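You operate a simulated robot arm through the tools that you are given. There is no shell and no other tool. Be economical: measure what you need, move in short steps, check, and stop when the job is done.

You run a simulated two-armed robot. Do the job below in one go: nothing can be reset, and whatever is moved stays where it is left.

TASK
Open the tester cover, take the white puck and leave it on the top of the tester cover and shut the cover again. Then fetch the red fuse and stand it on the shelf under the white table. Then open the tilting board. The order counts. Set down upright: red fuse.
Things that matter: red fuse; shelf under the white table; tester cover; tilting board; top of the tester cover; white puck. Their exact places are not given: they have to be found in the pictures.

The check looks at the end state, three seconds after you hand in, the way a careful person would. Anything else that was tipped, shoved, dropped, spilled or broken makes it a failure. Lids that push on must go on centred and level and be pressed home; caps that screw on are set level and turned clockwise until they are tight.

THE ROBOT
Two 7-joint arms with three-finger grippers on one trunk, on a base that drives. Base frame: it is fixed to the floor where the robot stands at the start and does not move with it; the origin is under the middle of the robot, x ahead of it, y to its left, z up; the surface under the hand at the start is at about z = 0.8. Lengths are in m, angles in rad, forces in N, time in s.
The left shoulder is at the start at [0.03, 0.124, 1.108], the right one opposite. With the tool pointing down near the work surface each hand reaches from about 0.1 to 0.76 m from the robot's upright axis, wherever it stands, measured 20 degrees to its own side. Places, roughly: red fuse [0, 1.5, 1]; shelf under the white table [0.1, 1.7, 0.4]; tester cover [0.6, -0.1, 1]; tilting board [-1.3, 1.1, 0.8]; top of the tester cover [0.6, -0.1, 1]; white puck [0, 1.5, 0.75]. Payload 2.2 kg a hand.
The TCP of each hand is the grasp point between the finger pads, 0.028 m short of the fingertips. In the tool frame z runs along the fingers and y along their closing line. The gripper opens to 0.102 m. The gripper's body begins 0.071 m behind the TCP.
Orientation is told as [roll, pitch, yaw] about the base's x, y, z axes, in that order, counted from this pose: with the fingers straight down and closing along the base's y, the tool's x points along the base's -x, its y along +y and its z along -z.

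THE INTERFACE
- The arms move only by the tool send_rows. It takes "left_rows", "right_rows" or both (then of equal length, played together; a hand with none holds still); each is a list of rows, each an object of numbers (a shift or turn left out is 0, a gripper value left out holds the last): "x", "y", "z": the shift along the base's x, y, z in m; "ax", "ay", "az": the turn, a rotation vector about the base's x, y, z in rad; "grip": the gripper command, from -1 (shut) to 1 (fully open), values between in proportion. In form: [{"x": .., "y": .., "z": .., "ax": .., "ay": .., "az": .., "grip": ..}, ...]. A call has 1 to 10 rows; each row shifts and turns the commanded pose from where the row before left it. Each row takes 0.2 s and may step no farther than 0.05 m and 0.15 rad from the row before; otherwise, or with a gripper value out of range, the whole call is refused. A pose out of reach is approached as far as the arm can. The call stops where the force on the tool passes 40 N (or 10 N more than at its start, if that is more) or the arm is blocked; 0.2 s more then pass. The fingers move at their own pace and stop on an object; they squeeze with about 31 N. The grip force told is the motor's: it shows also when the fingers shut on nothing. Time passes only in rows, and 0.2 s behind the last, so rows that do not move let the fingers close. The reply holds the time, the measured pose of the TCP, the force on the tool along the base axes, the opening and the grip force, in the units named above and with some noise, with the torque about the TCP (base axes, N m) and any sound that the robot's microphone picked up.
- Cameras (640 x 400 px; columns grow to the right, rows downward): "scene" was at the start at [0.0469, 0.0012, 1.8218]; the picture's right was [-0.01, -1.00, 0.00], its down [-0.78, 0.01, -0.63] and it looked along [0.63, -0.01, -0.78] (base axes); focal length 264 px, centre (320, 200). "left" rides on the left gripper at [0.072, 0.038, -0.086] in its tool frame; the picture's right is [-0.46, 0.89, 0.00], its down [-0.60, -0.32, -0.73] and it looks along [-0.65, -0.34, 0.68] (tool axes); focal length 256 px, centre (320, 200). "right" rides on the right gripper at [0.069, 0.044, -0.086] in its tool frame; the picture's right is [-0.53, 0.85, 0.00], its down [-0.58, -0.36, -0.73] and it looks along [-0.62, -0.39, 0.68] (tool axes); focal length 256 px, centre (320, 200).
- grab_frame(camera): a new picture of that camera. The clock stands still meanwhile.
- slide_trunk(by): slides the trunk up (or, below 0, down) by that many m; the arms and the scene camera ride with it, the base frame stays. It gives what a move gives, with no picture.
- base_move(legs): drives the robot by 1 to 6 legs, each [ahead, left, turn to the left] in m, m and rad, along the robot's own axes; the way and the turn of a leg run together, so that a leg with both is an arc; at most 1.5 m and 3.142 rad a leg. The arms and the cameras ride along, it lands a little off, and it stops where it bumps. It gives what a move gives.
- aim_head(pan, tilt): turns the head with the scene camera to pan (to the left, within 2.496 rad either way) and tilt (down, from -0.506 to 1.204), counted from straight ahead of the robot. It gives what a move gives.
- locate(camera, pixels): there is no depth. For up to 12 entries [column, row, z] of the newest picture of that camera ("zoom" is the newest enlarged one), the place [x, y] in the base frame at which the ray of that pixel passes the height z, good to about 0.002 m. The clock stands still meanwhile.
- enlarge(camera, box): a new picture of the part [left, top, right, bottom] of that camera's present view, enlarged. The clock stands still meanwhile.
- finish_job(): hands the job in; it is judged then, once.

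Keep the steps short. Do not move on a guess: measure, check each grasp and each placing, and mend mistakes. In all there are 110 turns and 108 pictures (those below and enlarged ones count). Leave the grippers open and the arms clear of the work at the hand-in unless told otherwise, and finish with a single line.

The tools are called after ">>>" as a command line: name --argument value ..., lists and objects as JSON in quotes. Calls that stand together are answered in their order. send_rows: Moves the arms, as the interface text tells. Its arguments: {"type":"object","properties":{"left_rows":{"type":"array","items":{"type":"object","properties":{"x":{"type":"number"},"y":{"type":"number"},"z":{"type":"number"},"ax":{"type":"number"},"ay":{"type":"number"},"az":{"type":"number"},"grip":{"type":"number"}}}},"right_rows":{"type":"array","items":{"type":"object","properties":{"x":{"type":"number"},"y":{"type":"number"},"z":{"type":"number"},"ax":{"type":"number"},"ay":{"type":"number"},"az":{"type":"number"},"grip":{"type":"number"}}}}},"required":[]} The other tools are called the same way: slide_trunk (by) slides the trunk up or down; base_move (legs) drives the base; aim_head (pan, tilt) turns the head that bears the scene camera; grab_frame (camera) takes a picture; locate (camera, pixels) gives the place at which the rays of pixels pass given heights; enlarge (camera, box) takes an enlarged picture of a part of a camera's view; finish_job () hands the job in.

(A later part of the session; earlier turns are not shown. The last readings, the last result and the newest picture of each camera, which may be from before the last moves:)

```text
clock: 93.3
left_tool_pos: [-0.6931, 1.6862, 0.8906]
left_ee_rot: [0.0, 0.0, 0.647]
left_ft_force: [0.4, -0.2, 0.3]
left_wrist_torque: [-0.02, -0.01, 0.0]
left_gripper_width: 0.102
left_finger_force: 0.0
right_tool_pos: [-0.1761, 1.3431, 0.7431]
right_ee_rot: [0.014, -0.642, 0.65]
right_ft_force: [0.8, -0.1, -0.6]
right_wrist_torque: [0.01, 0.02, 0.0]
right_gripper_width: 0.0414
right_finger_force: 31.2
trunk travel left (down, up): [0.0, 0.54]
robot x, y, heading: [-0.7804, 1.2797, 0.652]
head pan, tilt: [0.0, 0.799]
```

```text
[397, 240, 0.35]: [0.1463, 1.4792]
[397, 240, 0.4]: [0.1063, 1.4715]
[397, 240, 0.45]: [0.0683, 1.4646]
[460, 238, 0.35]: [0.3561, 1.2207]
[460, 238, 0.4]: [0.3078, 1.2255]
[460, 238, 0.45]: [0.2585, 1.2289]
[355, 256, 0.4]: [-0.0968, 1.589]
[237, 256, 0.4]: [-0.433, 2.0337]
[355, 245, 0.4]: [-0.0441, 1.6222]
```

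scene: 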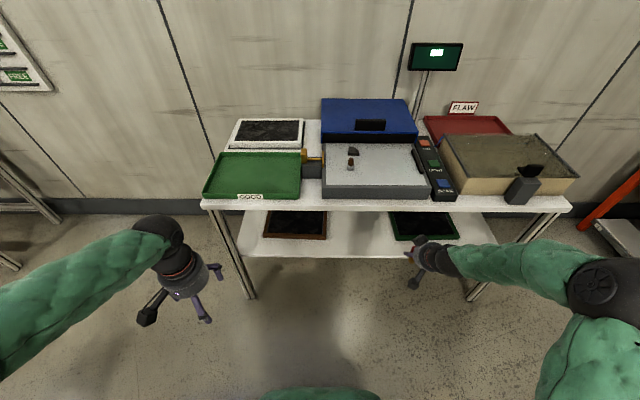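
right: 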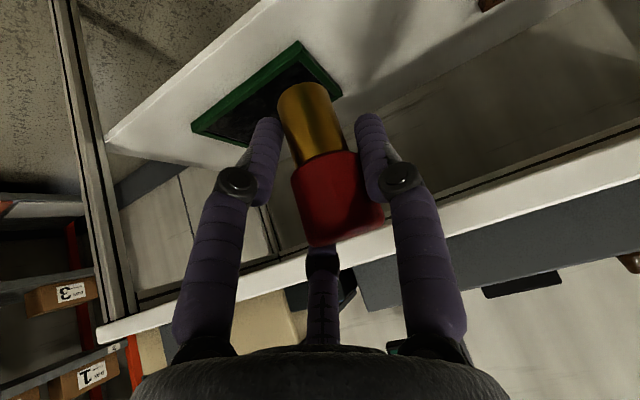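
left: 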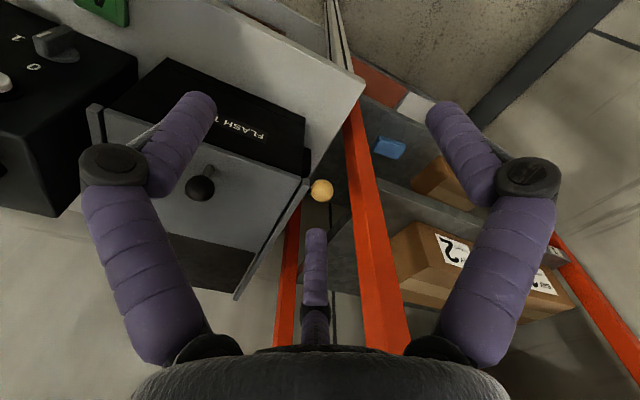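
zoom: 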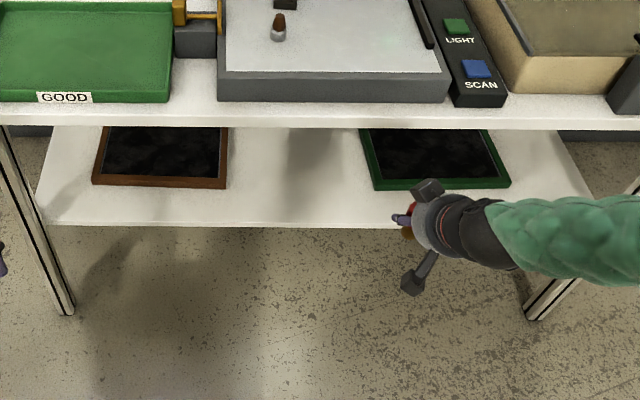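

Shelf surface ≈ 0.385, front edge inset; free area between the trays. Target fuse spot ≈ (-0.022, 1.620). Lower the hand to z≈0.47 first.

>>> send_rows --right_rows '[{"z": -0.045}, {"z": -0.045}, {"z": -0.045}, {"z": -0.045}, {"z": -0.045}, {"z": -0.045}]'

>>> base_move --legs '[[0, 0.14, 0]]'

>>> grab_frame --camera "scene"

>>> grab_frame --camera "right"

```text
clock: 94.7
left_tool_pos: [-0.6929, 1.686, 0.8886]
left_ee_rot: [0.0, 0.0, 0.645]
left_ft_force: [0.0, 0.1, 0.3]
left_wrist_torque: [0.01, -0.01, 0.0]
left_gripper_width: 0.102
left_finger_force: 0.1
right_tool_pos: [-0.1752, 1.3474, 0.4753]
right_ee_rot: [0.011, -0.642, 0.648]
right_ft_force: [0.1, -0.3, -0.1]
right_wrist_torque: [0.02, 0.04, 0.01]
right_gripper_width: 0.0418
right_finger_force: 31.1
trunk travel left (down, up): [0.0, 0.54]
robot x, y, heading: [-0.7779, 1.2806, 0.646]
head pan, tilt: [0.0, 0.799]
```

```text
clock: 96.0
left_tool_pos: [-0.7784, 1.798, 0.89]
left_ee_rot: [0.0, -0.001, 0.649]
left_ft_force: [-0.1, 0.3, -1.3]
left_wrist_torque: [-0.01, 0.0, -0.03]
left_gripper_width: 0.102
left_finger_force: 0.0
right_tool_pos: [-0.2599, 1.4606, 0.4761]
right_ee_rot: [0.011, -0.642, 0.65]
right_ft_force: [-1.0, -0.2, -0.7]
right_wrist_torque: [-0.04, -0.04, -0.02]
right_gripper_width: 0.0416
right_finger_force: 30.9
trunk travel left (down, up): [0.0, 0.54]
robot x, y, heading: [-0.8637, 1.3915, 0.647]
head pan, tilt: [0.0, 0.799]
```

```text
48 pictures are left
```

scene: 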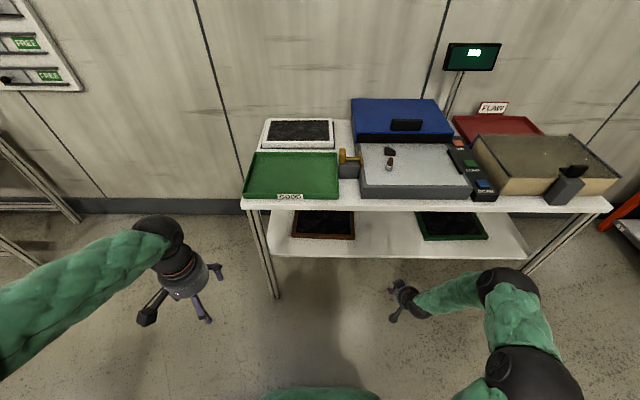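

```text
47 pictures are left
```

right: 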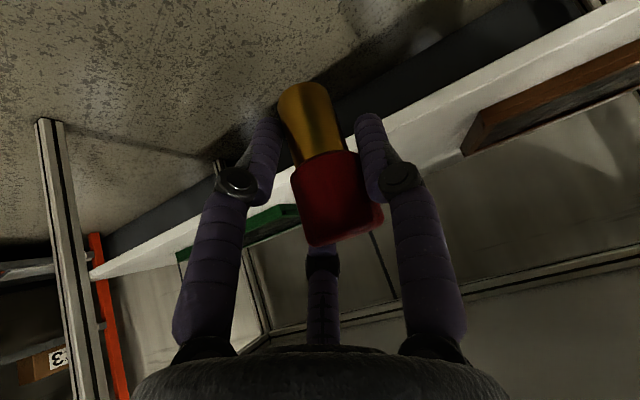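

Hand is at the right lateral place (s≈1.33). Drive ahead 0.21 m.

>>> base_move --legs '[[0.21, 0, 0]]'

>>> aim_head --pan -0.3 --tilt 1.0

>>> grab_frame --camera "right"

>>> grab_frame --camera "scene"

```text
clock: 97.7
left_tool_pos: [-0.6106, 1.9281, 0.8901]
left_ee_rot: [0.0, -0.001, 0.654]
left_ft_force: [-0.1, 0.4, 0.1]
left_wrist_torque: [0.01, -0.02, -0.01]
left_gripper_width: 0.1021
left_finger_force: 0.0
right_tool_pos: [-0.0914, 1.5921, 0.4771]
right_ee_rot: [0.011, -0.642, 0.656]
right_ft_force: [-0.1, -0.5, -0.3]
right_wrist_torque: [-0.02, 0.03, 0.0]
right_gripper_width: 0.0418
right_finger_force: 31.3
trunk travel left (down, up): [0.0, 0.54]
robot x, y, heading: [-0.6949, 1.5189, 0.652]
head pan, tilt: [0.0, 0.799]
```

```text
clock: 98.5
left_tool_pos: [-0.6108, 1.927, 0.8892]
left_ee_rot: [-0.001, -0.001, 0.653]
left_ft_force: [0.4, 0.6, 0.3]
left_wrist_torque: [0.0, 0.0, -0.01]
left_gripper_width: 0.102
left_finger_force: 0.0
right_tool_pos: [-0.0903, 1.5937, 0.4748]
right_ee_rot: [0.012, -0.641, 0.655]
right_ft_force: [-1.0, 0.6, -0.3]
right_wrist_torque: [0.02, -0.02, -0.01]
right_gripper_width: 0.0416
right_finger_force: 31.2
trunk travel left (down, up): [0.0, 0.54]
robot x, y, heading: [-0.694, 1.5238, 0.656]
head pan, tilt: [-0.3, 1.0]
```

```text
46 pictures are left
```

right: 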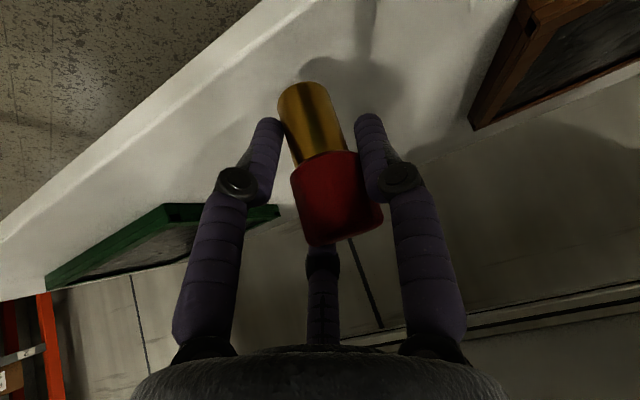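

```text
45 pictures are left
```

scene: 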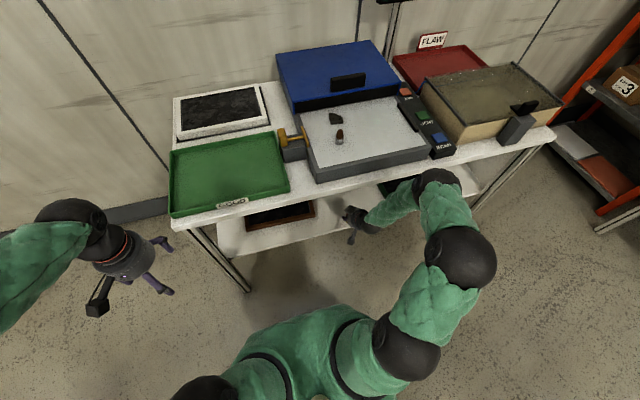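

TCP is just over the shelf's edge. Lower 2.5 cm, then advance 5.5 cm in small steps, watching forces.

>>> send_rows --right_rows '[{"z": -0.015}, {"z": -0.01}, {}]'

>>> send_rows --right_rows '[{"x": 0.0145, "y": 0.0106}, {"x": 0.0145, "y": 0.0106}, {"x": 0.0145, "y": 0.0106}, {}]'

>>> enlarge --camera "right" --box '[200, 20, 520, 220]'

>>> enlarge --camera "scene" --box '[280, 130, 480, 255]'

```text
clock: 99.3
left_tool_pos: [-0.6123, 1.9286, 0.8901]
left_ee_rot: [-0.001, 0.001, 0.653]
left_ft_force: [0.0, -0.5, -0.7]
left_wrist_torque: [0.02, -0.01, -0.03]
left_gripper_width: 0.102
left_finger_force: 0.0
right_tool_pos: [-0.0902, 1.5951, 0.452]
right_ee_rot: [0.012, -0.643, 0.657]
right_ft_force: [-0.5, 0.5, -0.8]
right_wrist_torque: [-0.01, 0.02, 0.03]
right_gripper_width: 0.0416
right_finger_force: 30.7
trunk travel left (down, up): [0.0, 0.54]
robot x, y, heading: [-0.6968, 1.5173, 0.651]
head pan, tilt: [-0.3, 1.0]
```

```text
clock: 100.3
left_tool_pos: [-0.6117, 1.9277, 0.8905]
left_ee_rot: [0.0, 0.0, 0.653]
left_ft_force: [0.5, 0.0, 0.2]
left_wrist_torque: [0.03, 0.0, 0.02]
left_gripper_width: 0.1021
left_finger_force: 0.1
right_tool_pos: [-0.0458, 1.6246, 0.4511]
right_ee_rot: [0.013, -0.642, 0.659]
right_ft_force: [1.2, -0.2, -1.2]
right_wrist_torque: [0.02, 0.0, 0.02]
right_gripper_width: 0.0416
right_finger_force: 31.0
trunk travel left (down, up): [0.0, 0.54]
robot x, y, heading: [-0.695, 1.5181, 0.652]
head pan, tilt: [-0.3, 1.0]
```

```text
2.00 times, centred on (360, 120) of right
```

zoom: 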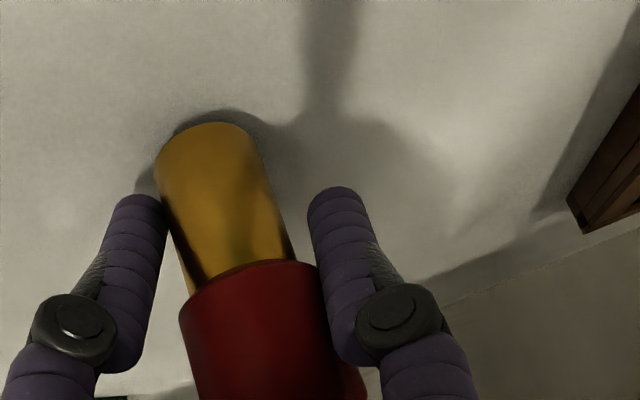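

```text
3.20 times, centred on (380, 192) of scene
```

zoom: 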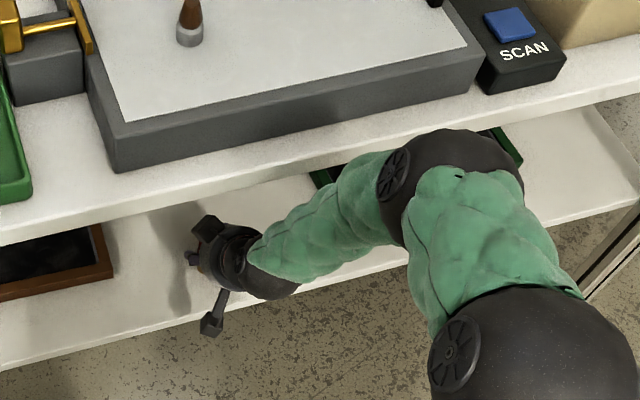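

5.5 cm inside the edge. Creep down to contact.

>>> send_rows --right_rows '[{"z": -0.004}, {"z": -0.004}, {"z": -0.003}, {}]'

>>> send_rows --right_rows '[{"z": -0.003}, {"z": -0.002}, {}]'

>>> enlarge --camera "right" --box '[200, 20, 520, 220]'

```text
clock: 101.3
left_tool_pos: [-0.6133, 1.9293, 0.8903]
left_ee_rot: [0.002, -0.001, 0.656]
left_ft_force: [0.1, -0.4, 0.6]
left_wrist_torque: [0.01, -0.01, -0.01]
left_gripper_width: 0.1021
left_finger_force: 0.1
right_tool_pos: [-0.0449, 1.6251, 0.4433]
right_ee_rot: [0.008, -0.647, 0.66]
right_ft_force: [-4.8, 2.2, 22.4]
right_wrist_torque: [0.01, 0.36, -0.01]
right_gripper_width: 0.0416
right_finger_force: 30.6
trunk travel left (down, up): [0.0, 0.54]
robot x, y, heading: [-0.6959, 1.5179, 0.659]
head pan, tilt: [-0.3, 1.0]
```

```text
clock: 102.0
left_tool_pos: [-0.6127, 1.9272, 0.8897]
left_ee_rot: [-0.001, 0.0, 0.652]
left_ft_force: [0.6, -0.4, 0.6]
left_wrist_torque: [0.02, 0.02, -0.01]
left_gripper_width: 0.102
left_finger_force: 0.0
right_tool_pos: [-0.0418, 1.6263, 0.44]
right_ee_rot: [0.003, -0.655, 0.662]
right_ft_force: [-1.3, 1.9, 13.0]
right_wrist_torque: [-0.04, 0.18, 0.02]
right_gripper_width: 0.0423
right_finger_force: 31.2
trunk travel left (down, up): [0.0, 0.54]
robot x, y, heading: [-0.696, 1.5177, 0.656]
head pan, tilt: [-0.3, 1.0]
stopped in row 3 (right hand): the force on the tool passed its limit at 41 N (the readings are from after the stop); the commanded pose is now the measured one
```

```text
2.00 times, centred on (360, 120) of right
```

zoom: 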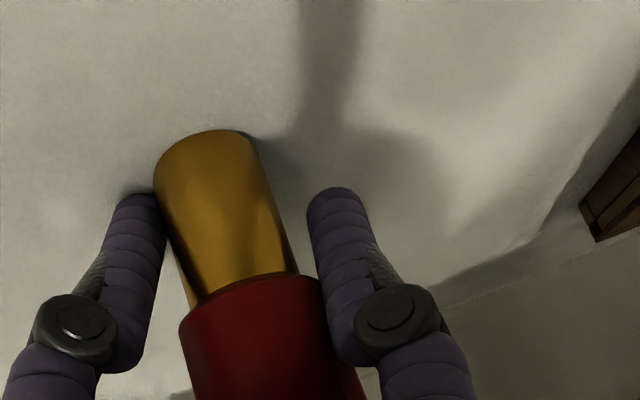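

Contact with the shelf. Ease 1 mm up, restore the tilt slightly, and open slowly.

>>> send_rows --right_rows '[{"z": 0.001, "ax": -0.006, "ay": 0.008}, {}, {"grip": -0.12}, {"grip": -0.08}, {"grip": 0.0}, {"grip": 0.15}, {}]'

>>> grab_frame --camera "right"

```text
clock: 103.6
left_tool_pos: [-0.611, 1.9281, 0.8891]
left_ee_rot: [0.0, 0.001, 0.655]
left_ft_force: [-0.7, 0.1, 0.4]
left_wrist_torque: [0.01, 0.02, -0.01]
left_gripper_width: 0.1019
left_finger_force: 0.1
right_tool_pos: [-0.0434, 1.6273, 0.4391]
right_ee_rot: [0.008, -0.638, 0.66]
right_ft_force: [-0.6, 1.2, 0.8]
right_wrist_torque: [0.01, 0.03, -0.03]
right_gripper_width: 0.0599
right_finger_force: 0.0
trunk travel left (down, up): [0.0, 0.54]
robot x, y, heading: [-0.6957, 1.5237, 0.654]
head pan, tilt: [-0.3, 1.0]
```

```text
41 pictures are left
```

right: 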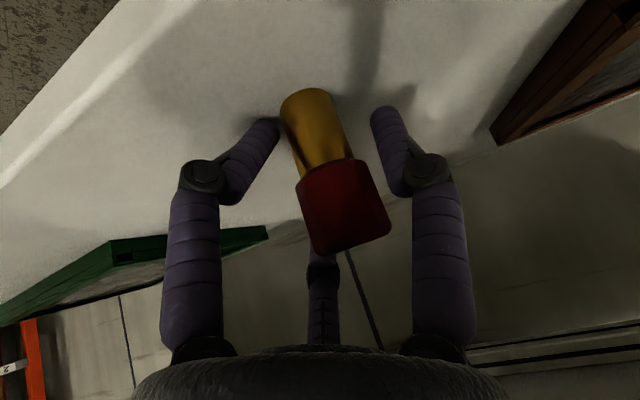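

Fuse stands free. Open wider and withdraw along the finger axis.

>>> send_rows --right_rows '[{"grip": 0.5}, {}, {"x": -0.0096, "y": -0.0074, "z": 0.016}, {"x": -0.0144, "y": -0.011, "z": 0.024}, {"x": -0.0144, "y": -0.011, "z": 0.024}, {}]'

>>> grab_frame --camera "right"

```text
clock: 105.0
left_tool_pos: [-0.6114, 1.9274, 0.8892]
left_ee_rot: [0.0, 0.0, 0.656]
left_ft_force: [-0.5, 0.2, -0.5]
left_wrist_torque: [0.01, 0.0, 0.03]
left_gripper_width: 0.102
left_finger_force: 0.0
right_tool_pos: [-0.0801, 1.5943, 0.5033]
right_ee_rot: [0.007, -0.639, 0.661]
right_ft_force: [0.0, -0.5, 0.1]
right_wrist_torque: [0.04, -0.03, -0.01]
right_gripper_width: 0.0769
right_finger_force: 0.0
trunk travel left (down, up): [0.0, 0.54]
robot x, y, heading: [-0.6926, 1.5228, 0.655]
head pan, tilt: [-0.3, 1.0]
```

```text
40 pictures are left
```

right: 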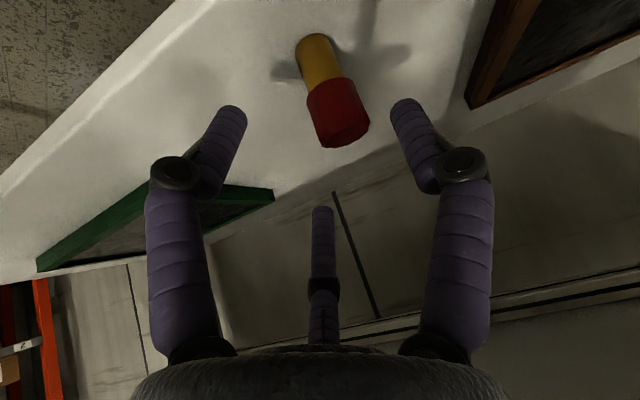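

Fuse stands upright on the shelf. Back the base off 0.2 m, and look.

>>> base_move --legs '[[-0.2, 0, 0]]'

>>> aim_head --pan -0.1 --tilt 0.8

>>> grab_frame --camera "scene"

>>> enlarge --camera "scene" --box '[270, 190, 430, 290]'

```text
clock: 106.6
left_tool_pos: [-0.7699, 1.8062, 0.8902]
left_ee_rot: [0.001, 0.0, 0.652]
left_ft_force: [0.1, 0.0, -0.5]
left_wrist_torque: [0.01, -0.02, -0.01]
left_gripper_width: 0.1021
left_finger_force: 0.1
right_tool_pos: [-0.2394, 1.4728, 0.5028]
right_ee_rot: [0.007, -0.64, 0.658]
right_ft_force: [-0.4, -0.3, -0.1]
right_wrist_torque: [-0.02, -0.01, 0.01]
right_gripper_width: 0.0767
right_finger_force: 0.1
trunk travel left (down, up): [0.0, 0.54]
robot x, y, heading: [-0.8556, 1.3942, 0.652]
head pan, tilt: [-0.3, 1.0]
```

```text
clock: 107.3
left_tool_pos: [-0.7705, 1.8055, 0.8903]
left_ee_rot: [0.002, 0.0, 0.654]
left_ft_force: [-0.2, -1.3, 0.1]
left_wrist_torque: [-0.01, -0.02, -0.01]
left_gripper_width: 0.1021
left_finger_force: 0.1
right_tool_pos: [-0.2401, 1.4741, 0.5021]
right_ee_rot: [0.006, -0.641, 0.659]
right_ft_force: [1.0, 0.2, -0.1]
right_wrist_torque: [-0.02, 0.05, -0.02]
right_gripper_width: 0.0767
right_finger_force: 0.0
trunk travel left (down, up): [0.0, 0.54]
robot x, y, heading: [-0.8561, 1.4, 0.651]
head pan, tilt: [-0.099, 0.799]
```

```text
39 pictures are left
```

scene: 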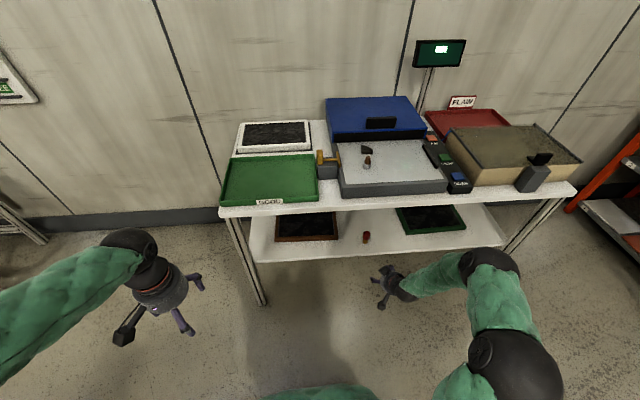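

```text
4.00 times, centred on (350, 240) of scene
```

zoom: 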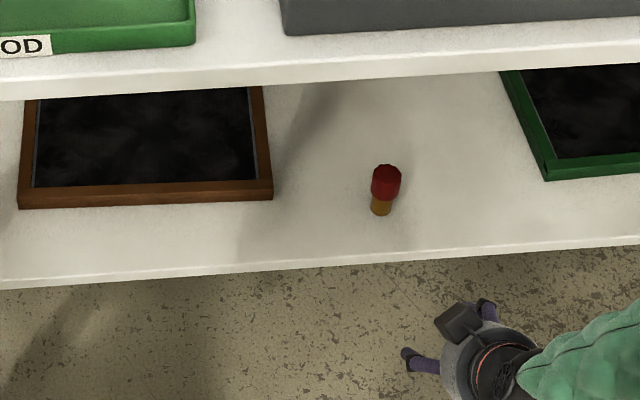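

Fuse is upright on the shelf. Raise the trunk, bring the right hand up, and untilt it.

>>> slide_trunk --by 0.35

>>> send_rows --right_rows '[{"z": 0.045, "x": -0.01}, {"z": 0.045, "x": -0.01}, {"z": 0.045, "x": -0.01}, {"z": 0.045, "x": -0.01}, {"z": 0.045, "x": -0.01}, {"z": 0.045, "x": -0.01}, {"z": 0.045, "x": -0.01}]'

>>> send_rows --right_rows '[{"x": -0.02, "y": -0.01, "ax": -0.0787, "ay": 0.1035}, {"x": -0.02, "y": -0.01, "ax": -0.0787, "ay": 0.1035}, {"x": -0.02, "y": -0.01, "ax": -0.0787, "ay": 0.1035}, {"x": -0.02, "y": -0.01, "ax": -0.0787, "ay": 0.1035}, {"ax": -0.077, "ay": 0.101, "x": -0.02, "y": -0.01}, {"x": -0.03, "y": -0.02}, {"x": -0.03, "y": -0.02}]'

>>> aim_head --pan 2.496 --tilt 0.85

>>> grab_frame --camera "scene"

```text
clock: 110.8
left_tool_pos: [-0.77, 1.8065, 1.2389]
left_ee_rot: [0.0, -0.001, 0.652]
left_ft_force: [0.4, -0.9, 0.4]
left_wrist_torque: [0.0, -0.05, -0.01]
left_gripper_width: 0.102
left_finger_force: 0.0
right_tool_pos: [-0.24, 1.471, 0.8528]
right_ee_rot: [0.007, -0.641, 0.658]
right_ft_force: [-0.6, 1.0, 0.2]
right_wrist_torque: [-0.02, 0.0, -0.03]
right_gripper_width: 0.0764
right_finger_force: 0.0
trunk travel left (down, up): [-0.35, 0.19]
robot x, y, heading: [-0.8538, 1.3985, 0.654]
head pan, tilt: [-0.099, 0.799]
```

```text
clock: 112.4
left_tool_pos: [-0.7706, 1.8053, 1.2388]
left_ee_rot: [0.001, -0.001, 0.653]
left_ft_force: [0.2, -0.5, 0.0]
left_wrist_torque: [-0.01, -0.03, 0.0]
left_gripper_width: 0.1018
left_finger_force: 0.0
right_tool_pos: [-0.3109, 1.4703, 1.1663]
right_ee_rot: [0.006, -0.637, 0.66]
right_ft_force: [-0.8, -0.1, -0.4]
right_wrist_torque: [0.06, -0.11, -0.01]
right_gripper_width: 0.0765
right_finger_force: 0.1
trunk travel left (down, up): [-0.35, 0.19]
robot x, y, heading: [-0.8524, 1.3988, 0.65]
head pan, tilt: [-0.099, 0.799]
```

```text
clock: 114.0
left_tool_pos: [-0.7707, 1.8062, 1.239]
left_ee_rot: [0.001, 0.0, 0.652]
left_ft_force: [0.3, 0.2, -0.9]
left_wrist_torque: [0.03, 0.01, 0.0]
left_gripper_width: 0.1017
left_finger_force: 0.1
right_tool_pos: [-0.458, 1.3847, 1.1672]
right_ee_rot: [-0.004, -0.058, 0.655]
right_ft_force: [1.3, 0.0, 0.2]
right_wrist_torque: [-0.02, -0.04, -0.02]
right_gripper_width: 0.0767
right_finger_force: 0.1
right hand out of reach, approached as far as the arm can: row 1
trunk travel left (down, up): [-0.35, 0.19]
robot x, y, heading: [-0.8564, 1.3978, 0.652]
head pan, tilt: [-0.099, 0.799]
```

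```text
clock: 116.3
left_tool_pos: [-0.7709, 1.806, 1.2402]
left_ee_rot: [0.001, 0.0, 0.655]
left_ft_force: [0.2, -0.2, 0.4]
left_wrist_torque: [-0.03, -0.04, 0.0]
left_gripper_width: 0.1017
left_finger_force: 0.2
right_tool_pos: [-0.4562, 1.3839, 1.1659]
right_ee_rot: [-0.006, -0.058, 0.657]
right_ft_force: [0.0, -0.5, 0.2]
right_wrist_torque: [0.01, 0.01, -0.01]
right_gripper_width: 0.0765
right_finger_force: 0.0
trunk travel left (down, up): [-0.35, 0.19]
robot x, y, heading: [-0.8541, 1.3984, 0.652]
head pan, tilt: [2.496, 0.85]
```

```text
37 pictures are left
```

scene: 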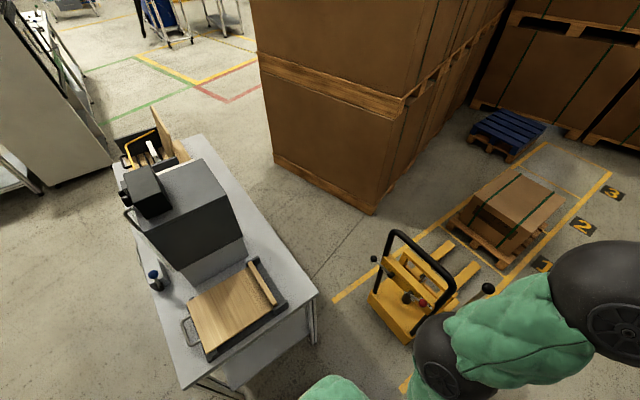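

The board is at (235,310) with a wire handle at (190,330). Zoom in and measure.

>>> enlarge --camera "scene" --box '[140, 235, 340, 360]'

>>> locate --camera "scene" --pixels '[[317, 293, 0.75], [182, 388, 0.75], [192, 134, 0.75], [110, 150, 0.75], [240, 285, 0.8], [213, 352, 0.82], [262, 305, 0.82], [190, 297, 0.82], [240, 268, 0.82], [187, 330, 0.82], [318, 340, 0]]'

```text
3.20 times, centred on (240, 298) of scene
```

zoom: 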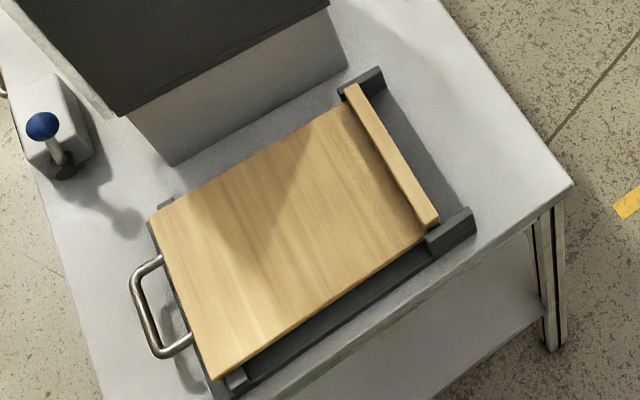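

```text
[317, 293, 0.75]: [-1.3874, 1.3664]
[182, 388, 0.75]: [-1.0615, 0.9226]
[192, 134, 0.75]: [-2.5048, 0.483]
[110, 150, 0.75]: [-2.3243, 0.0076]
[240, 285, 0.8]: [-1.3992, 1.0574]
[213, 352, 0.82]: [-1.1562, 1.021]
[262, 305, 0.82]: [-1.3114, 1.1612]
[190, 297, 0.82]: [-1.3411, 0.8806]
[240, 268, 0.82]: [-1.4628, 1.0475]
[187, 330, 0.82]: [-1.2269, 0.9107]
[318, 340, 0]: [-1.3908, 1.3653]
```

The board's handle bar is on the robot-left side once I face the table; hinge on the right. I turn by +3.126 rad to face it.

>>> base_move --legs '[[0, 0, 3.126]]'

>>> aim_head --pan 0.0 --tilt 0.95

>>> grab_frame --camera "scene"

>>> grab_frame --camera "left"

```text
clock: 124.2
left_tool_pos: [-0.9078, 0.9845, 1.2399]
left_ee_rot: [0.0, 0.0, -2.413]
left_ft_force: [-0.6, -0.2, 0.4]
left_wrist_torque: [0.05, -0.01, 0.0]
left_gripper_width: 0.1019
left_finger_force: 0.1
right_tool_pos: [-1.2533, 1.38, 1.1659]
right_ee_rot: [-0.006, -0.057, -2.409]
right_ft_force: [1.5, 0.5, 0.0]
right_wrist_torque: [0.0, 0.01, -0.01]
right_gripper_width: 0.0765
right_finger_force: 0.1
trunk travel left (down, up): [-0.35, 0.19]
robot x, y, heading: [-0.8547, 1.3964, -2.413]
head pan, tilt: [2.496, 0.85]
```

```text
clock: 126.5
left_tool_pos: [-0.9084, 0.9842, 1.2399]
left_ee_rot: [0.001, 0.0, -2.411]
left_ft_force: [0.9, -0.3, 0.0]
left_wrist_torque: [-0.01, -0.02, -0.01]
left_gripper_width: 0.1021
left_finger_force: 0.0
right_tool_pos: [-1.254, 1.3812, 1.1665]
right_ee_rot: [-0.006, -0.057, -2.408]
right_ft_force: [-0.5, 0.2, -0.4]
right_wrist_torque: [0.03, -0.02, 0.0]
right_gripper_width: 0.0766
right_finger_force: 0.0
trunk travel left (down, up): [-0.35, 0.19]
robot x, y, heading: [-0.8537, 1.3986, -2.411]
head pan, tilt: [0.0, 0.949]
```

```text
35 pictures are left
```

scene: 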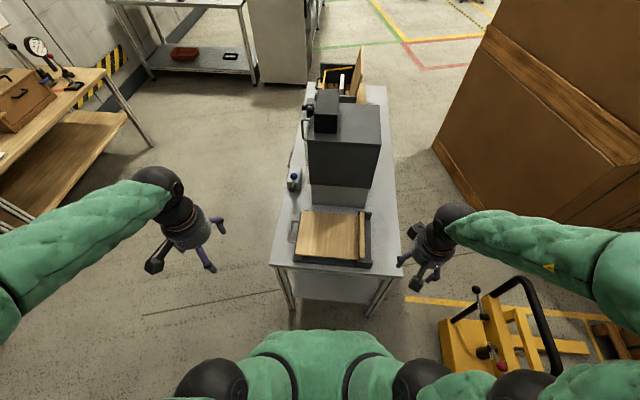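

```text
34 pictures are left
```

left: 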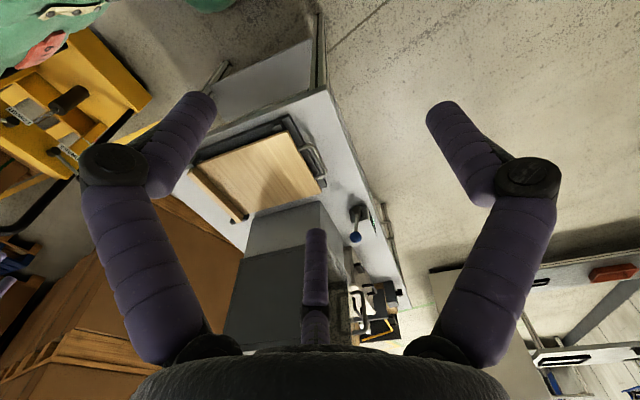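

>>> enlarge --camera "left" --box '[180, 100, 340, 200]'

>>> locate --camera "zoom" --pixels '[[320, 200, 0.8]]'

>>> enlarge --camera "scene" --box '[270, 195, 398, 275]'

```text
4.00 times, centred on (260, 150) of left
```

zoom: 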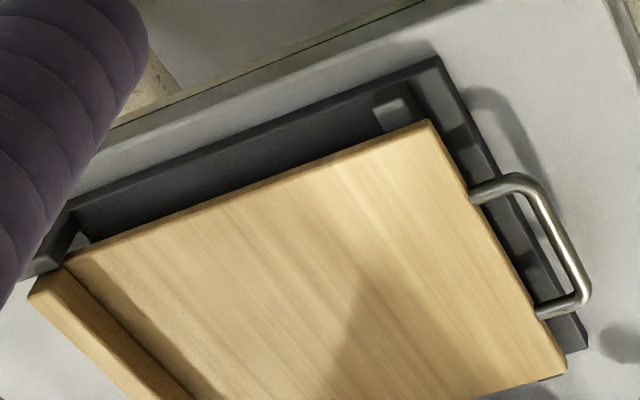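

```text
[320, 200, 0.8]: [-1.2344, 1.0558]
```

```text
5.00 times, centred on (334, 235) of scene
```

zoom: 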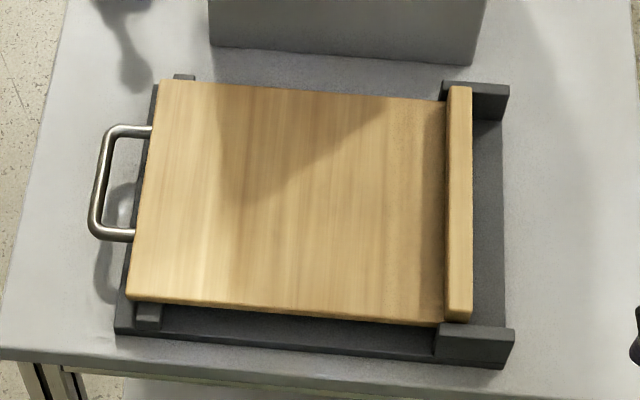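

>>> locate --camera "zoom" --pixels '[[99, 183, 0.78], [99, 183, 0.8], [99, 183, 0.83], [99, 183, 0.86], [105, 135, 0.82], [93, 228, 0.82], [145, 190, 0.82], [458, 200, 0.82], [458, 200, 0.85]]'

>>> locate --camera "left" --pixels '[[320, 160, 0.78], [320, 160, 0.8], [320, 160, 0.83], [320, 160, 0.86]]'

```text
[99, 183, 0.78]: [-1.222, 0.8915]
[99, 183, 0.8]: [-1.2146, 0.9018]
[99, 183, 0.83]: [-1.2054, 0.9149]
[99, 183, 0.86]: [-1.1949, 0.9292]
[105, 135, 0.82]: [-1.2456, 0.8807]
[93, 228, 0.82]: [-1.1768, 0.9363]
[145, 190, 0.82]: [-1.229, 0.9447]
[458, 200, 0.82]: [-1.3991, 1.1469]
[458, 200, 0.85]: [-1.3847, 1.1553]
```

```text
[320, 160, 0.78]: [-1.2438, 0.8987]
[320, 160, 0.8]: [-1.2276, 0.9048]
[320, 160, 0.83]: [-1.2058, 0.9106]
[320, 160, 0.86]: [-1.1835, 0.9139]
```

Bar centre ≈ (-1.206, 0.912, 0.828), hinge ≈ (-1.40, 1.155, ~0.81), radius ≈ 0.31. I clear the right hand away to the right/back, and bring the left hand above the bar with a narrow opening.

>>> send_rows --left_rows '[{"x": -0.042, "y": -0.009, "az": -0.025}, {"x": -0.042, "y": -0.009, "az": -0.025}, {"x": -0.042, "y": -0.009}, {"x": -0.042, "y": -0.009, "grip": -0.3}, {"x": -0.042, "y": -0.009}, {"x": -0.042, "y": -0.009}, {"x": -0.034, "y": -0.009}, {"z": -0.045}, {"z": -0.045}, {"z": -0.045}]' --right_rows '[{"x": 0.01, "y": 0.04}, {"x": 0.01, "y": 0.04}, {"x": 0.01, "y": 0.04}, {"x": 0.01, "y": 0.04}, {}, {}, {}, {}, {}, {}]'

>>> grab_frame --camera "left"

>>> enlarge --camera "scene" --box '[250, 150, 410, 280]'

```text
clock: 128.7
left_tool_pos: [-1.1928, 0.9221, 1.1066]
left_ee_rot: [0.001, -0.003, -2.46]
left_ft_force: [0.0, -0.4, 0.0]
left_wrist_torque: [0.03, -0.01, 0.0]
left_gripper_width: 0.0356
left_finger_force: 0.0
right_tool_pos: [-1.2416, 1.4305, 1.1662]
right_ee_rot: [-0.003, -0.057, -2.409]
right_ft_force: [0.7, -0.5, 0.1]
right_wrist_torque: [0.03, 0.0, 0.01]
right_gripper_width: 0.0763
right_finger_force: 0.0
right hand out of reach, approached as far as the arm can: row 2, 3, 4
trunk travel left (down, up): [-0.35, 0.19]
robot x, y, heading: [-0.8496, 1.4, -2.409]
head pan, tilt: [0.0, 0.949]
```

```text
31 pictures are left
```

left: 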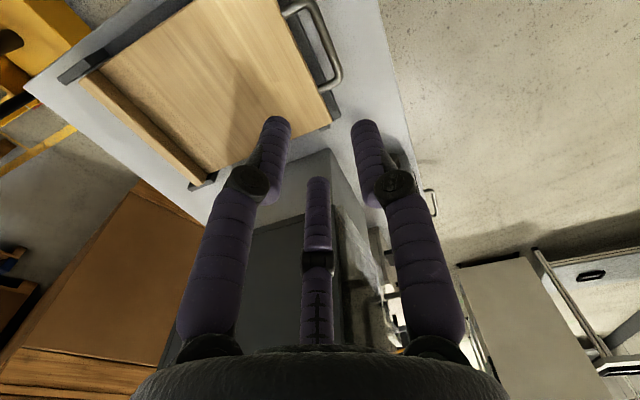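

```text
3.08 times, centred on (330, 215) of scene
```

zoom: 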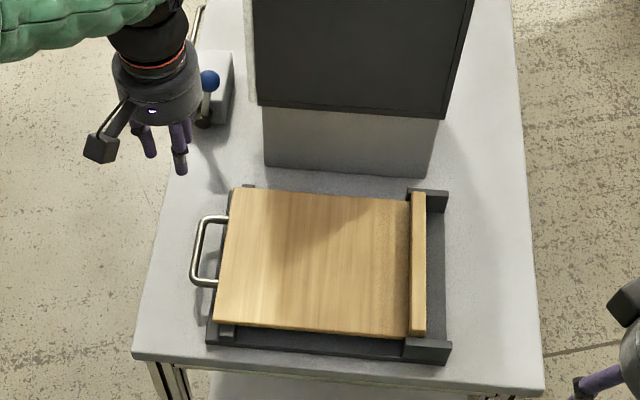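

>>> locate --camera "left" --pixels '[[322, 40, 0.82], [322, 40, 0.83], [338, 72, 0.83], [312, 8, 0.83]]'

>>> locate --camera "zoom" --pixels '[[196, 252, 0.82], [196, 252, 0.83], [196, 252, 0.84]]'

>>> send_rows --left_rows '[{"z": -0.045}, {"z": -0.045}, {"z": -0.045}, {"z": -0.045}]'

>>> grab_frame --camera "left"

```text
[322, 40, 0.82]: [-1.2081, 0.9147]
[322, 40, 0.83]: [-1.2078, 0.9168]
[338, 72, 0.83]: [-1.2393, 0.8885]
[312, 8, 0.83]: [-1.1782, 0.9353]
```

```text
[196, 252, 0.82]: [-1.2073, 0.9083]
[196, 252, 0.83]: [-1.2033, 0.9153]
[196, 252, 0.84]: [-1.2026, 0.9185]
```

```text
clock: 129.7
left_tool_pos: [-1.1971, 0.9212, 0.9213]
left_ee_rot: [-0.001, -0.003, -2.46]
left_ft_force: [0.7, -0.6, -0.3]
left_wrist_torque: [0.01, -0.01, -0.01]
left_gripper_width: 0.0358
left_finger_force: 0.0
right_tool_pos: [-1.2409, 1.4316, 1.1661]
right_ee_rot: [-0.007, -0.056, -2.407]
right_ft_force: [-0.2, 0.1, 0.1]
right_wrist_torque: [-0.02, -0.04, 0.0]
right_gripper_width: 0.0765
right_finger_force: 0.0
trunk travel left (down, up): [-0.35, 0.19]
robot x, y, heading: [-0.8569, 1.3938, -2.412]
head pan, tilt: [0.0, 0.949]
```

```text
29 pictures are left
```

left: 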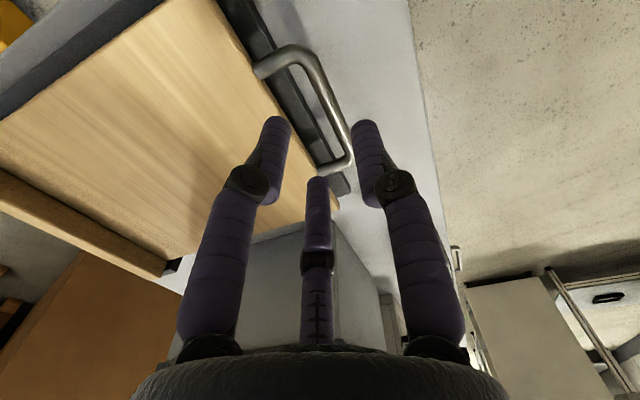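

Aligned within 2 mm across the bar. Descend 7.5 cm and check.

>>> send_rows --left_rows '[{"z": -0.03}, {"z": -0.025}, {"z": -0.018}, {}]'

>>> grab_frame --camera "left"

```text
clock: 130.7
left_tool_pos: [-1.1957, 0.9222, 0.8559]
left_ee_rot: [0.003, -0.006, -2.461]
left_ft_force: [6.7, 0.6, 34.3]
left_wrist_torque: [1.01, -0.61, -0.49]
left_gripper_width: 0.0386
left_finger_force: 2.2
right_tool_pos: [-1.2398, 1.4328, 1.1662]
right_ee_rot: [-0.006, -0.059, -2.408]
right_ft_force: [-0.1, 0.6, 0.3]
right_wrist_torque: [0.01, 0.01, 0.02]
right_gripper_width: 0.0764
right_finger_force: 0.1
trunk travel left (down, up): [-0.35, 0.19]
robot x, y, heading: [-0.8561, 1.3961, -2.407]
head pan, tilt: [0.0, 0.949]
```

```text
28 pictures are left
```

left: 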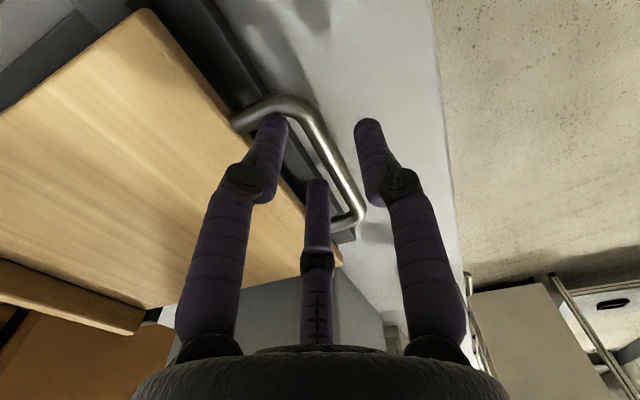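

Contact: the inner finger landed near the handle's near leg. Raise 2 cm, shift 2 cm farther along the bar, and look.

>>> send_rows --left_rows '[{"z": 0.02}, {"x": -0.014, "y": -0.0145}, {"z": -0.012}, {}]'

>>> grab_frame --camera "left"

```text
clock: 131.7
left_tool_pos: [-1.2071, 0.9095, 0.8595]
left_ee_rot: [0.001, 0.002, -2.461]
left_ft_force: [-0.9, -0.8, 0.0]
left_wrist_torque: [-0.04, 0.0, -0.01]
left_gripper_width: 0.0359
left_finger_force: 0.1
right_tool_pos: [-1.2409, 1.4315, 1.1665]
right_ee_rot: [-0.005, -0.058, -2.407]
right_ft_force: [0.5, 0.7, 0.7]
right_wrist_torque: [-0.03, 0.03, -0.01]
right_gripper_width: 0.0765
right_finger_force: 0.1
trunk travel left (down, up): [-0.35, 0.19]
robot x, y, heading: [-0.8554, 1.3979, -2.407]
head pan, tilt: [0.0, 0.949]
```

```text
27 pictures are left
```

left: 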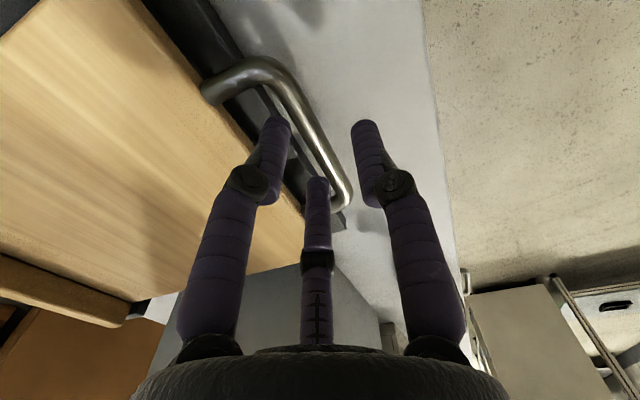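

The inner finger is in the window now. Descend 1.3 cm and close.

>>> send_rows --left_rows '[{"z": -0.007}, {"z": -0.006}, {}]'

>>> send_rows --left_rows '[{"grip": -0.6}, {"grip": -1}, {}, {}]'

>>> grab_frame --camera "left"

```text
clock: 132.5
left_tool_pos: [-1.211, 0.9083, 0.8502]
left_ee_rot: [0.0, -0.007, -2.462]
left_ft_force: [-11.5, 4.8, 27.6]
left_wrist_torque: [-0.3, 0.99, 0.12]
left_gripper_width: 0.0485
left_finger_force: 7.5
right_tool_pos: [-1.2421, 1.4334, 1.1659]
right_ee_rot: [-0.004, -0.059, -2.409]
right_ft_force: [-0.4, -0.2, 0.4]
right_wrist_torque: [0.0, -0.02, 0.02]
right_gripper_width: 0.0763
right_finger_force: 0.1
trunk travel left (down, up): [-0.35, 0.19]
robot x, y, heading: [-0.8536, 1.3973, -2.411]
head pan, tilt: [0.0, 0.949]
```

```text
clock: 132.9
left_tool_pos: [-1.2181, 0.9076, 0.8539]
left_ee_rot: [-0.001, -0.019, -2.466]
left_ft_force: [-8.5, 9.2, 17.1]
left_wrist_torque: [0.09, 0.42, -0.39]
left_gripper_width: 0.0275
left_finger_force: 3.8
right_tool_pos: [-1.2416, 1.433, 1.1656]
right_ee_rot: [-0.004, -0.059, -2.409]
right_ft_force: [0.5, 0.2, 0.4]
right_wrist_torque: [-0.01, -0.01, -0.01]
right_gripper_width: 0.0767
right_finger_force: 0.1
trunk travel left (down, up): [-0.35, 0.19]
robot x, y, heading: [-0.8569, 1.3992, -2.416]
head pan, tilt: [0.0, 0.949]
stopped in row 1 (left hand): the force on the tool passed its limit at 41 N (the readings are from after the stop); the commanded pose is now the measured one
```

```text
26 pictures are left
```

left: 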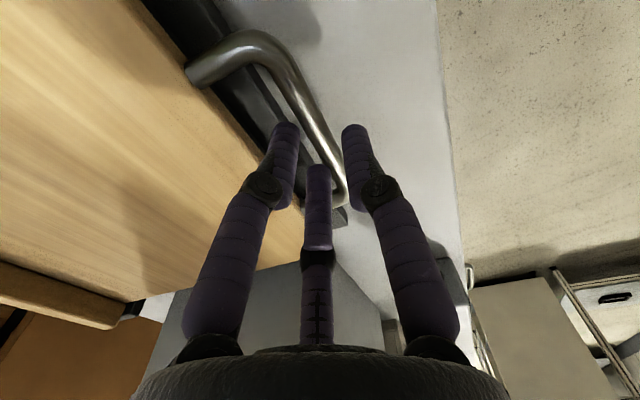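

The inner finger touched the base plate/bar while closing. Commanded pose has been reset; I raise 1 mm, shift 4 mm toward the hinge and close on.

>>> send_rows --left_rows '[{"x": -0.0025, "y": 0.003, "z": 0.001, "grip": -0.45}, {"grip": -0.7}, {"grip": -1}, {}, {}]'

>>> grab_frame --camera "left"

```text
clock: 134.1
left_tool_pos: [-1.2168, 0.9095, 0.8537]
left_ee_rot: [0.0, -0.015, -2.462]
left_ft_force: [-0.7, 0.7, 29.3]
left_wrist_torque: [0.08, -0.19, 0.2]
left_gripper_width: 0.0056
left_finger_force: 30.8
right_tool_pos: [-1.2401, 1.4331, 1.1669]
right_ee_rot: [-0.003, -0.059, -2.411]
right_ft_force: [-0.2, 0.5, -0.2]
right_wrist_torque: [-0.01, 0.03, 0.0]
right_gripper_width: 0.0764
right_finger_force: 0.0
trunk travel left (down, up): [-0.35, 0.19]
robot x, y, heading: [-0.8519, 1.3951, -2.414]
head pan, tilt: [0.0, 0.949]
```

```text
25 pictures are left
```

left: 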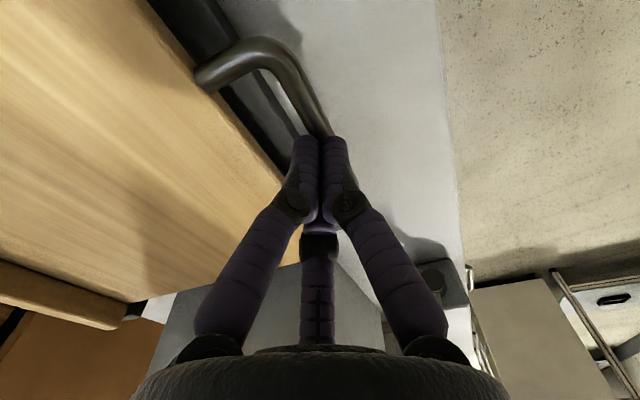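

The closed tips are sitting on top of the bar (bar centre ≈ z 0.82). Better: approach with the hand rolled inward ~57°, one finger under the bar from outside and one over it. Raise, open, and roll.

>>> send_rows --left_rows '[{"z": 0.02, "grip": -0.3}, {"z": 0.04, "x": 0.015, "y": -0.018}, {"x": 0.02, "y": -0.025, "z": 0.03, "ax": 0.111, "ay": 0.09}, {"x": 0.015, "y": -0.02, "ax": 0.111, "ay": 0.09}, {"ax": 0.111, "ay": 0.09}, {"ax": 0.111, "ay": 0.09}, {"ax": 0.111, "ay": 0.09}, {"ax": 0.111, "ay": 0.09}, {"ax": 0.111, "ay": 0.09}]'

>>> grab_frame --camera "left"

>>> enlarge --camera "scene" --box '[210, 170, 370, 270]'

```text
clock: 136.1
left_tool_pos: [-1.1676, 0.8463, 0.9412]
left_ee_rot: [-1.003, -0.011, -2.452]
left_ft_force: [0.1, -0.6, -0.3]
left_wrist_torque: [-0.03, -0.02, -0.03]
left_gripper_width: 0.0356
left_finger_force: 0.1
right_tool_pos: [-1.2413, 1.4314, 1.1659]
right_ee_rot: [-0.004, -0.058, -2.411]
right_ft_force: [0.4, -0.1, 0.7]
right_wrist_torque: [0.0, 0.02, 0.04]
right_gripper_width: 0.0767
right_finger_force: 0.1
trunk travel left (down, up): [-0.35, 0.19]
robot x, y, heading: [-0.8552, 1.3975, -2.413]
head pan, tilt: [0.0, 0.949]
```

```text
24 pictures are left
```

left: 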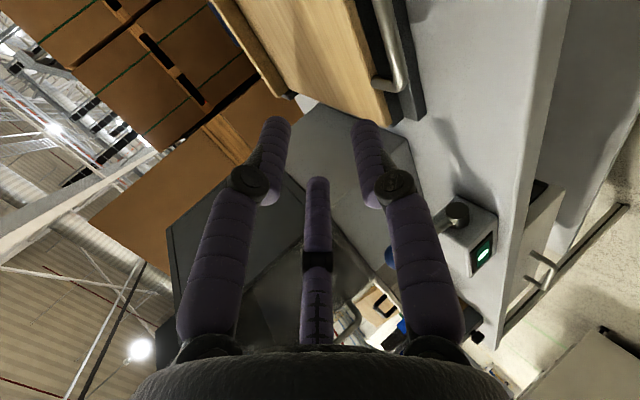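

```text
4.00 times, centred on (290, 220) of scene
```

zoom: 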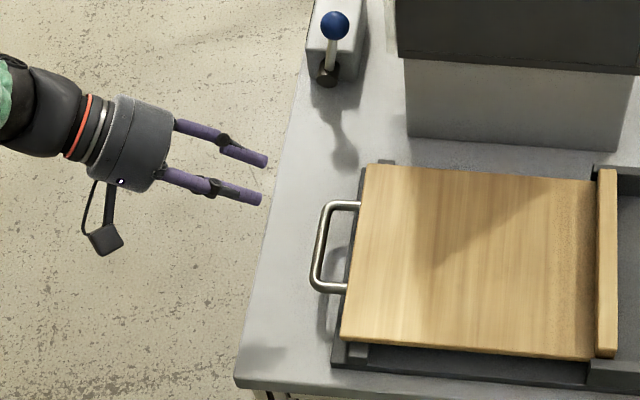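

>>> locate --camera "zoom" --pixels '[[319, 246, 0.81], [319, 246, 0.82], [319, 246, 0.83], [268, 160, 0.88], [262, 199, 0.87]]'

>>> locate --camera "left" --pixels '[[391, 40, 0.81], [391, 40, 0.82], [391, 40, 0.83], [400, 72, 0.81], [400, 72, 0.82], [400, 72, 0.83]]'

```text
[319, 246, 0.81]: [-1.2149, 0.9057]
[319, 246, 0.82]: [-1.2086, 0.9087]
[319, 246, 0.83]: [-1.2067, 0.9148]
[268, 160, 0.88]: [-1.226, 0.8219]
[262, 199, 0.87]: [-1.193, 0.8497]
```

```text
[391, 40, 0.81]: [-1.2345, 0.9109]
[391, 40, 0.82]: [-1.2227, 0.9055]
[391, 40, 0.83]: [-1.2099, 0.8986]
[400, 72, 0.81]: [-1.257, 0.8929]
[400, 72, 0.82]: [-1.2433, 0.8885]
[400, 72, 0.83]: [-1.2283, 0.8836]
```

Bar: h≈1.4685 (toward the hinge), z≈0.824. Go to the pre-grasp, then advance along the finger axis in steps.

>>> send_rows --left_rows '[{"x": 0.011, "y": 0.002, "z": -0.03}, {"z": -0.0345}, {"x": -0.0105, "y": 0.013, "z": -0.0109}, {"x": -0.0105, "y": 0.013, "z": -0.0109}, {}]'

>>> grab_frame --camera "left"

>>> enlarge --camera "scene" --box '[250, 190, 350, 252]'

```text
clock: 137.3
left_tool_pos: [-1.177, 0.8733, 0.8563]
left_ee_rot: [-1.002, -0.01, -2.452]
left_ft_force: [0.3, 0.4, -0.3]
left_wrist_torque: [-0.01, -0.03, -0.07]
left_gripper_width: 0.0357
left_finger_force: 0.1
right_tool_pos: [-1.2419, 1.4321, 1.1651]
right_ee_rot: [-0.006, -0.056, -2.411]
right_ft_force: [0.1, -0.1, 0.5]
right_wrist_torque: [0.03, 0.0, -0.01]
right_gripper_width: 0.0764
right_finger_force: 0.0
trunk travel left (down, up): [-0.35, 0.19]
robot x, y, heading: [-0.8594, 1.3979, -2.413]
head pan, tilt: [0.0, 0.949]
```

```text
22 pictures are left
```

left: 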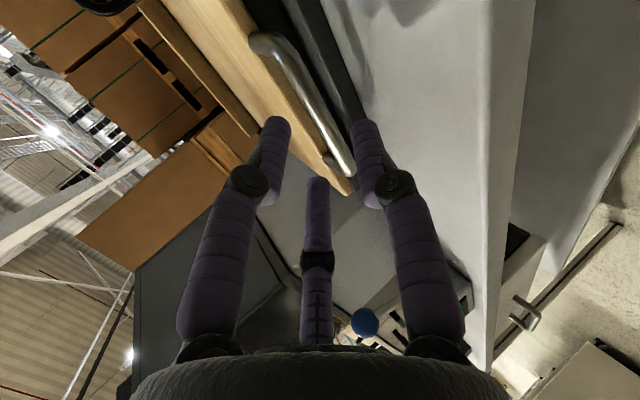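

```text
6.40 times, centred on (300, 221) of scene
```

zoom: 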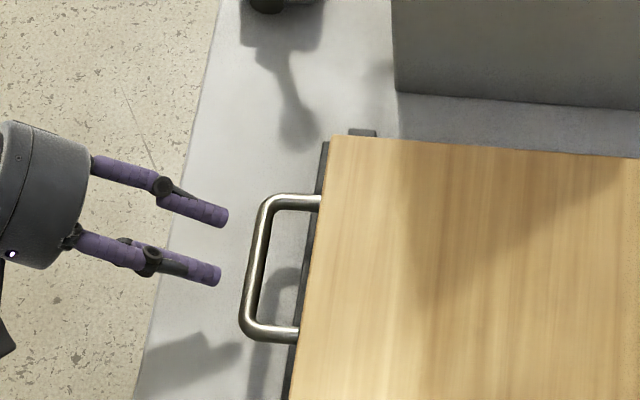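

The bar lines up between the fingertips. Advance the remaining 4 cm.

>>> send_rows --left_rows '[{"x": -0.0105, "y": 0.013, "z": -0.0109}, {"x": -0.0085, "y": 0.0105, "z": -0.0088}, {}]'

>>> grab_frame --camera "left"

```text
clock: 138.1
left_tool_pos: [-1.1948, 0.8982, 0.8352]
left_ee_rot: [-1.003, -0.01, -2.451]
left_ft_force: [-1.3, 1.1, 4.1]
left_wrist_torque: [0.01, 0.15, -0.04]
left_gripper_width: 0.0373
left_finger_force: 0.7
right_tool_pos: [-1.2413, 1.4317, 1.1655]
right_ee_rot: [-0.005, -0.058, -2.411]
right_ft_force: [-0.1, 0.0, 0.0]
right_wrist_torque: [0.04, -0.01, -0.01]
right_gripper_width: 0.0765
right_finger_force: 0.1
trunk travel left (down, up): [-0.35, 0.19]
robot x, y, heading: [-0.8567, 1.3971, -2.41]
head pan, tilt: [0.0, 0.949]
```

```text
20 pictures are left
```

left: 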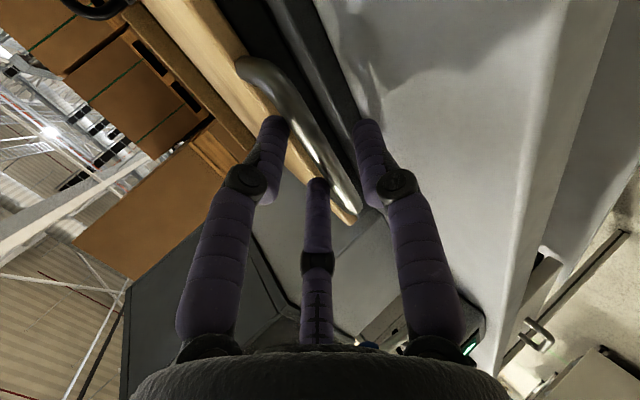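

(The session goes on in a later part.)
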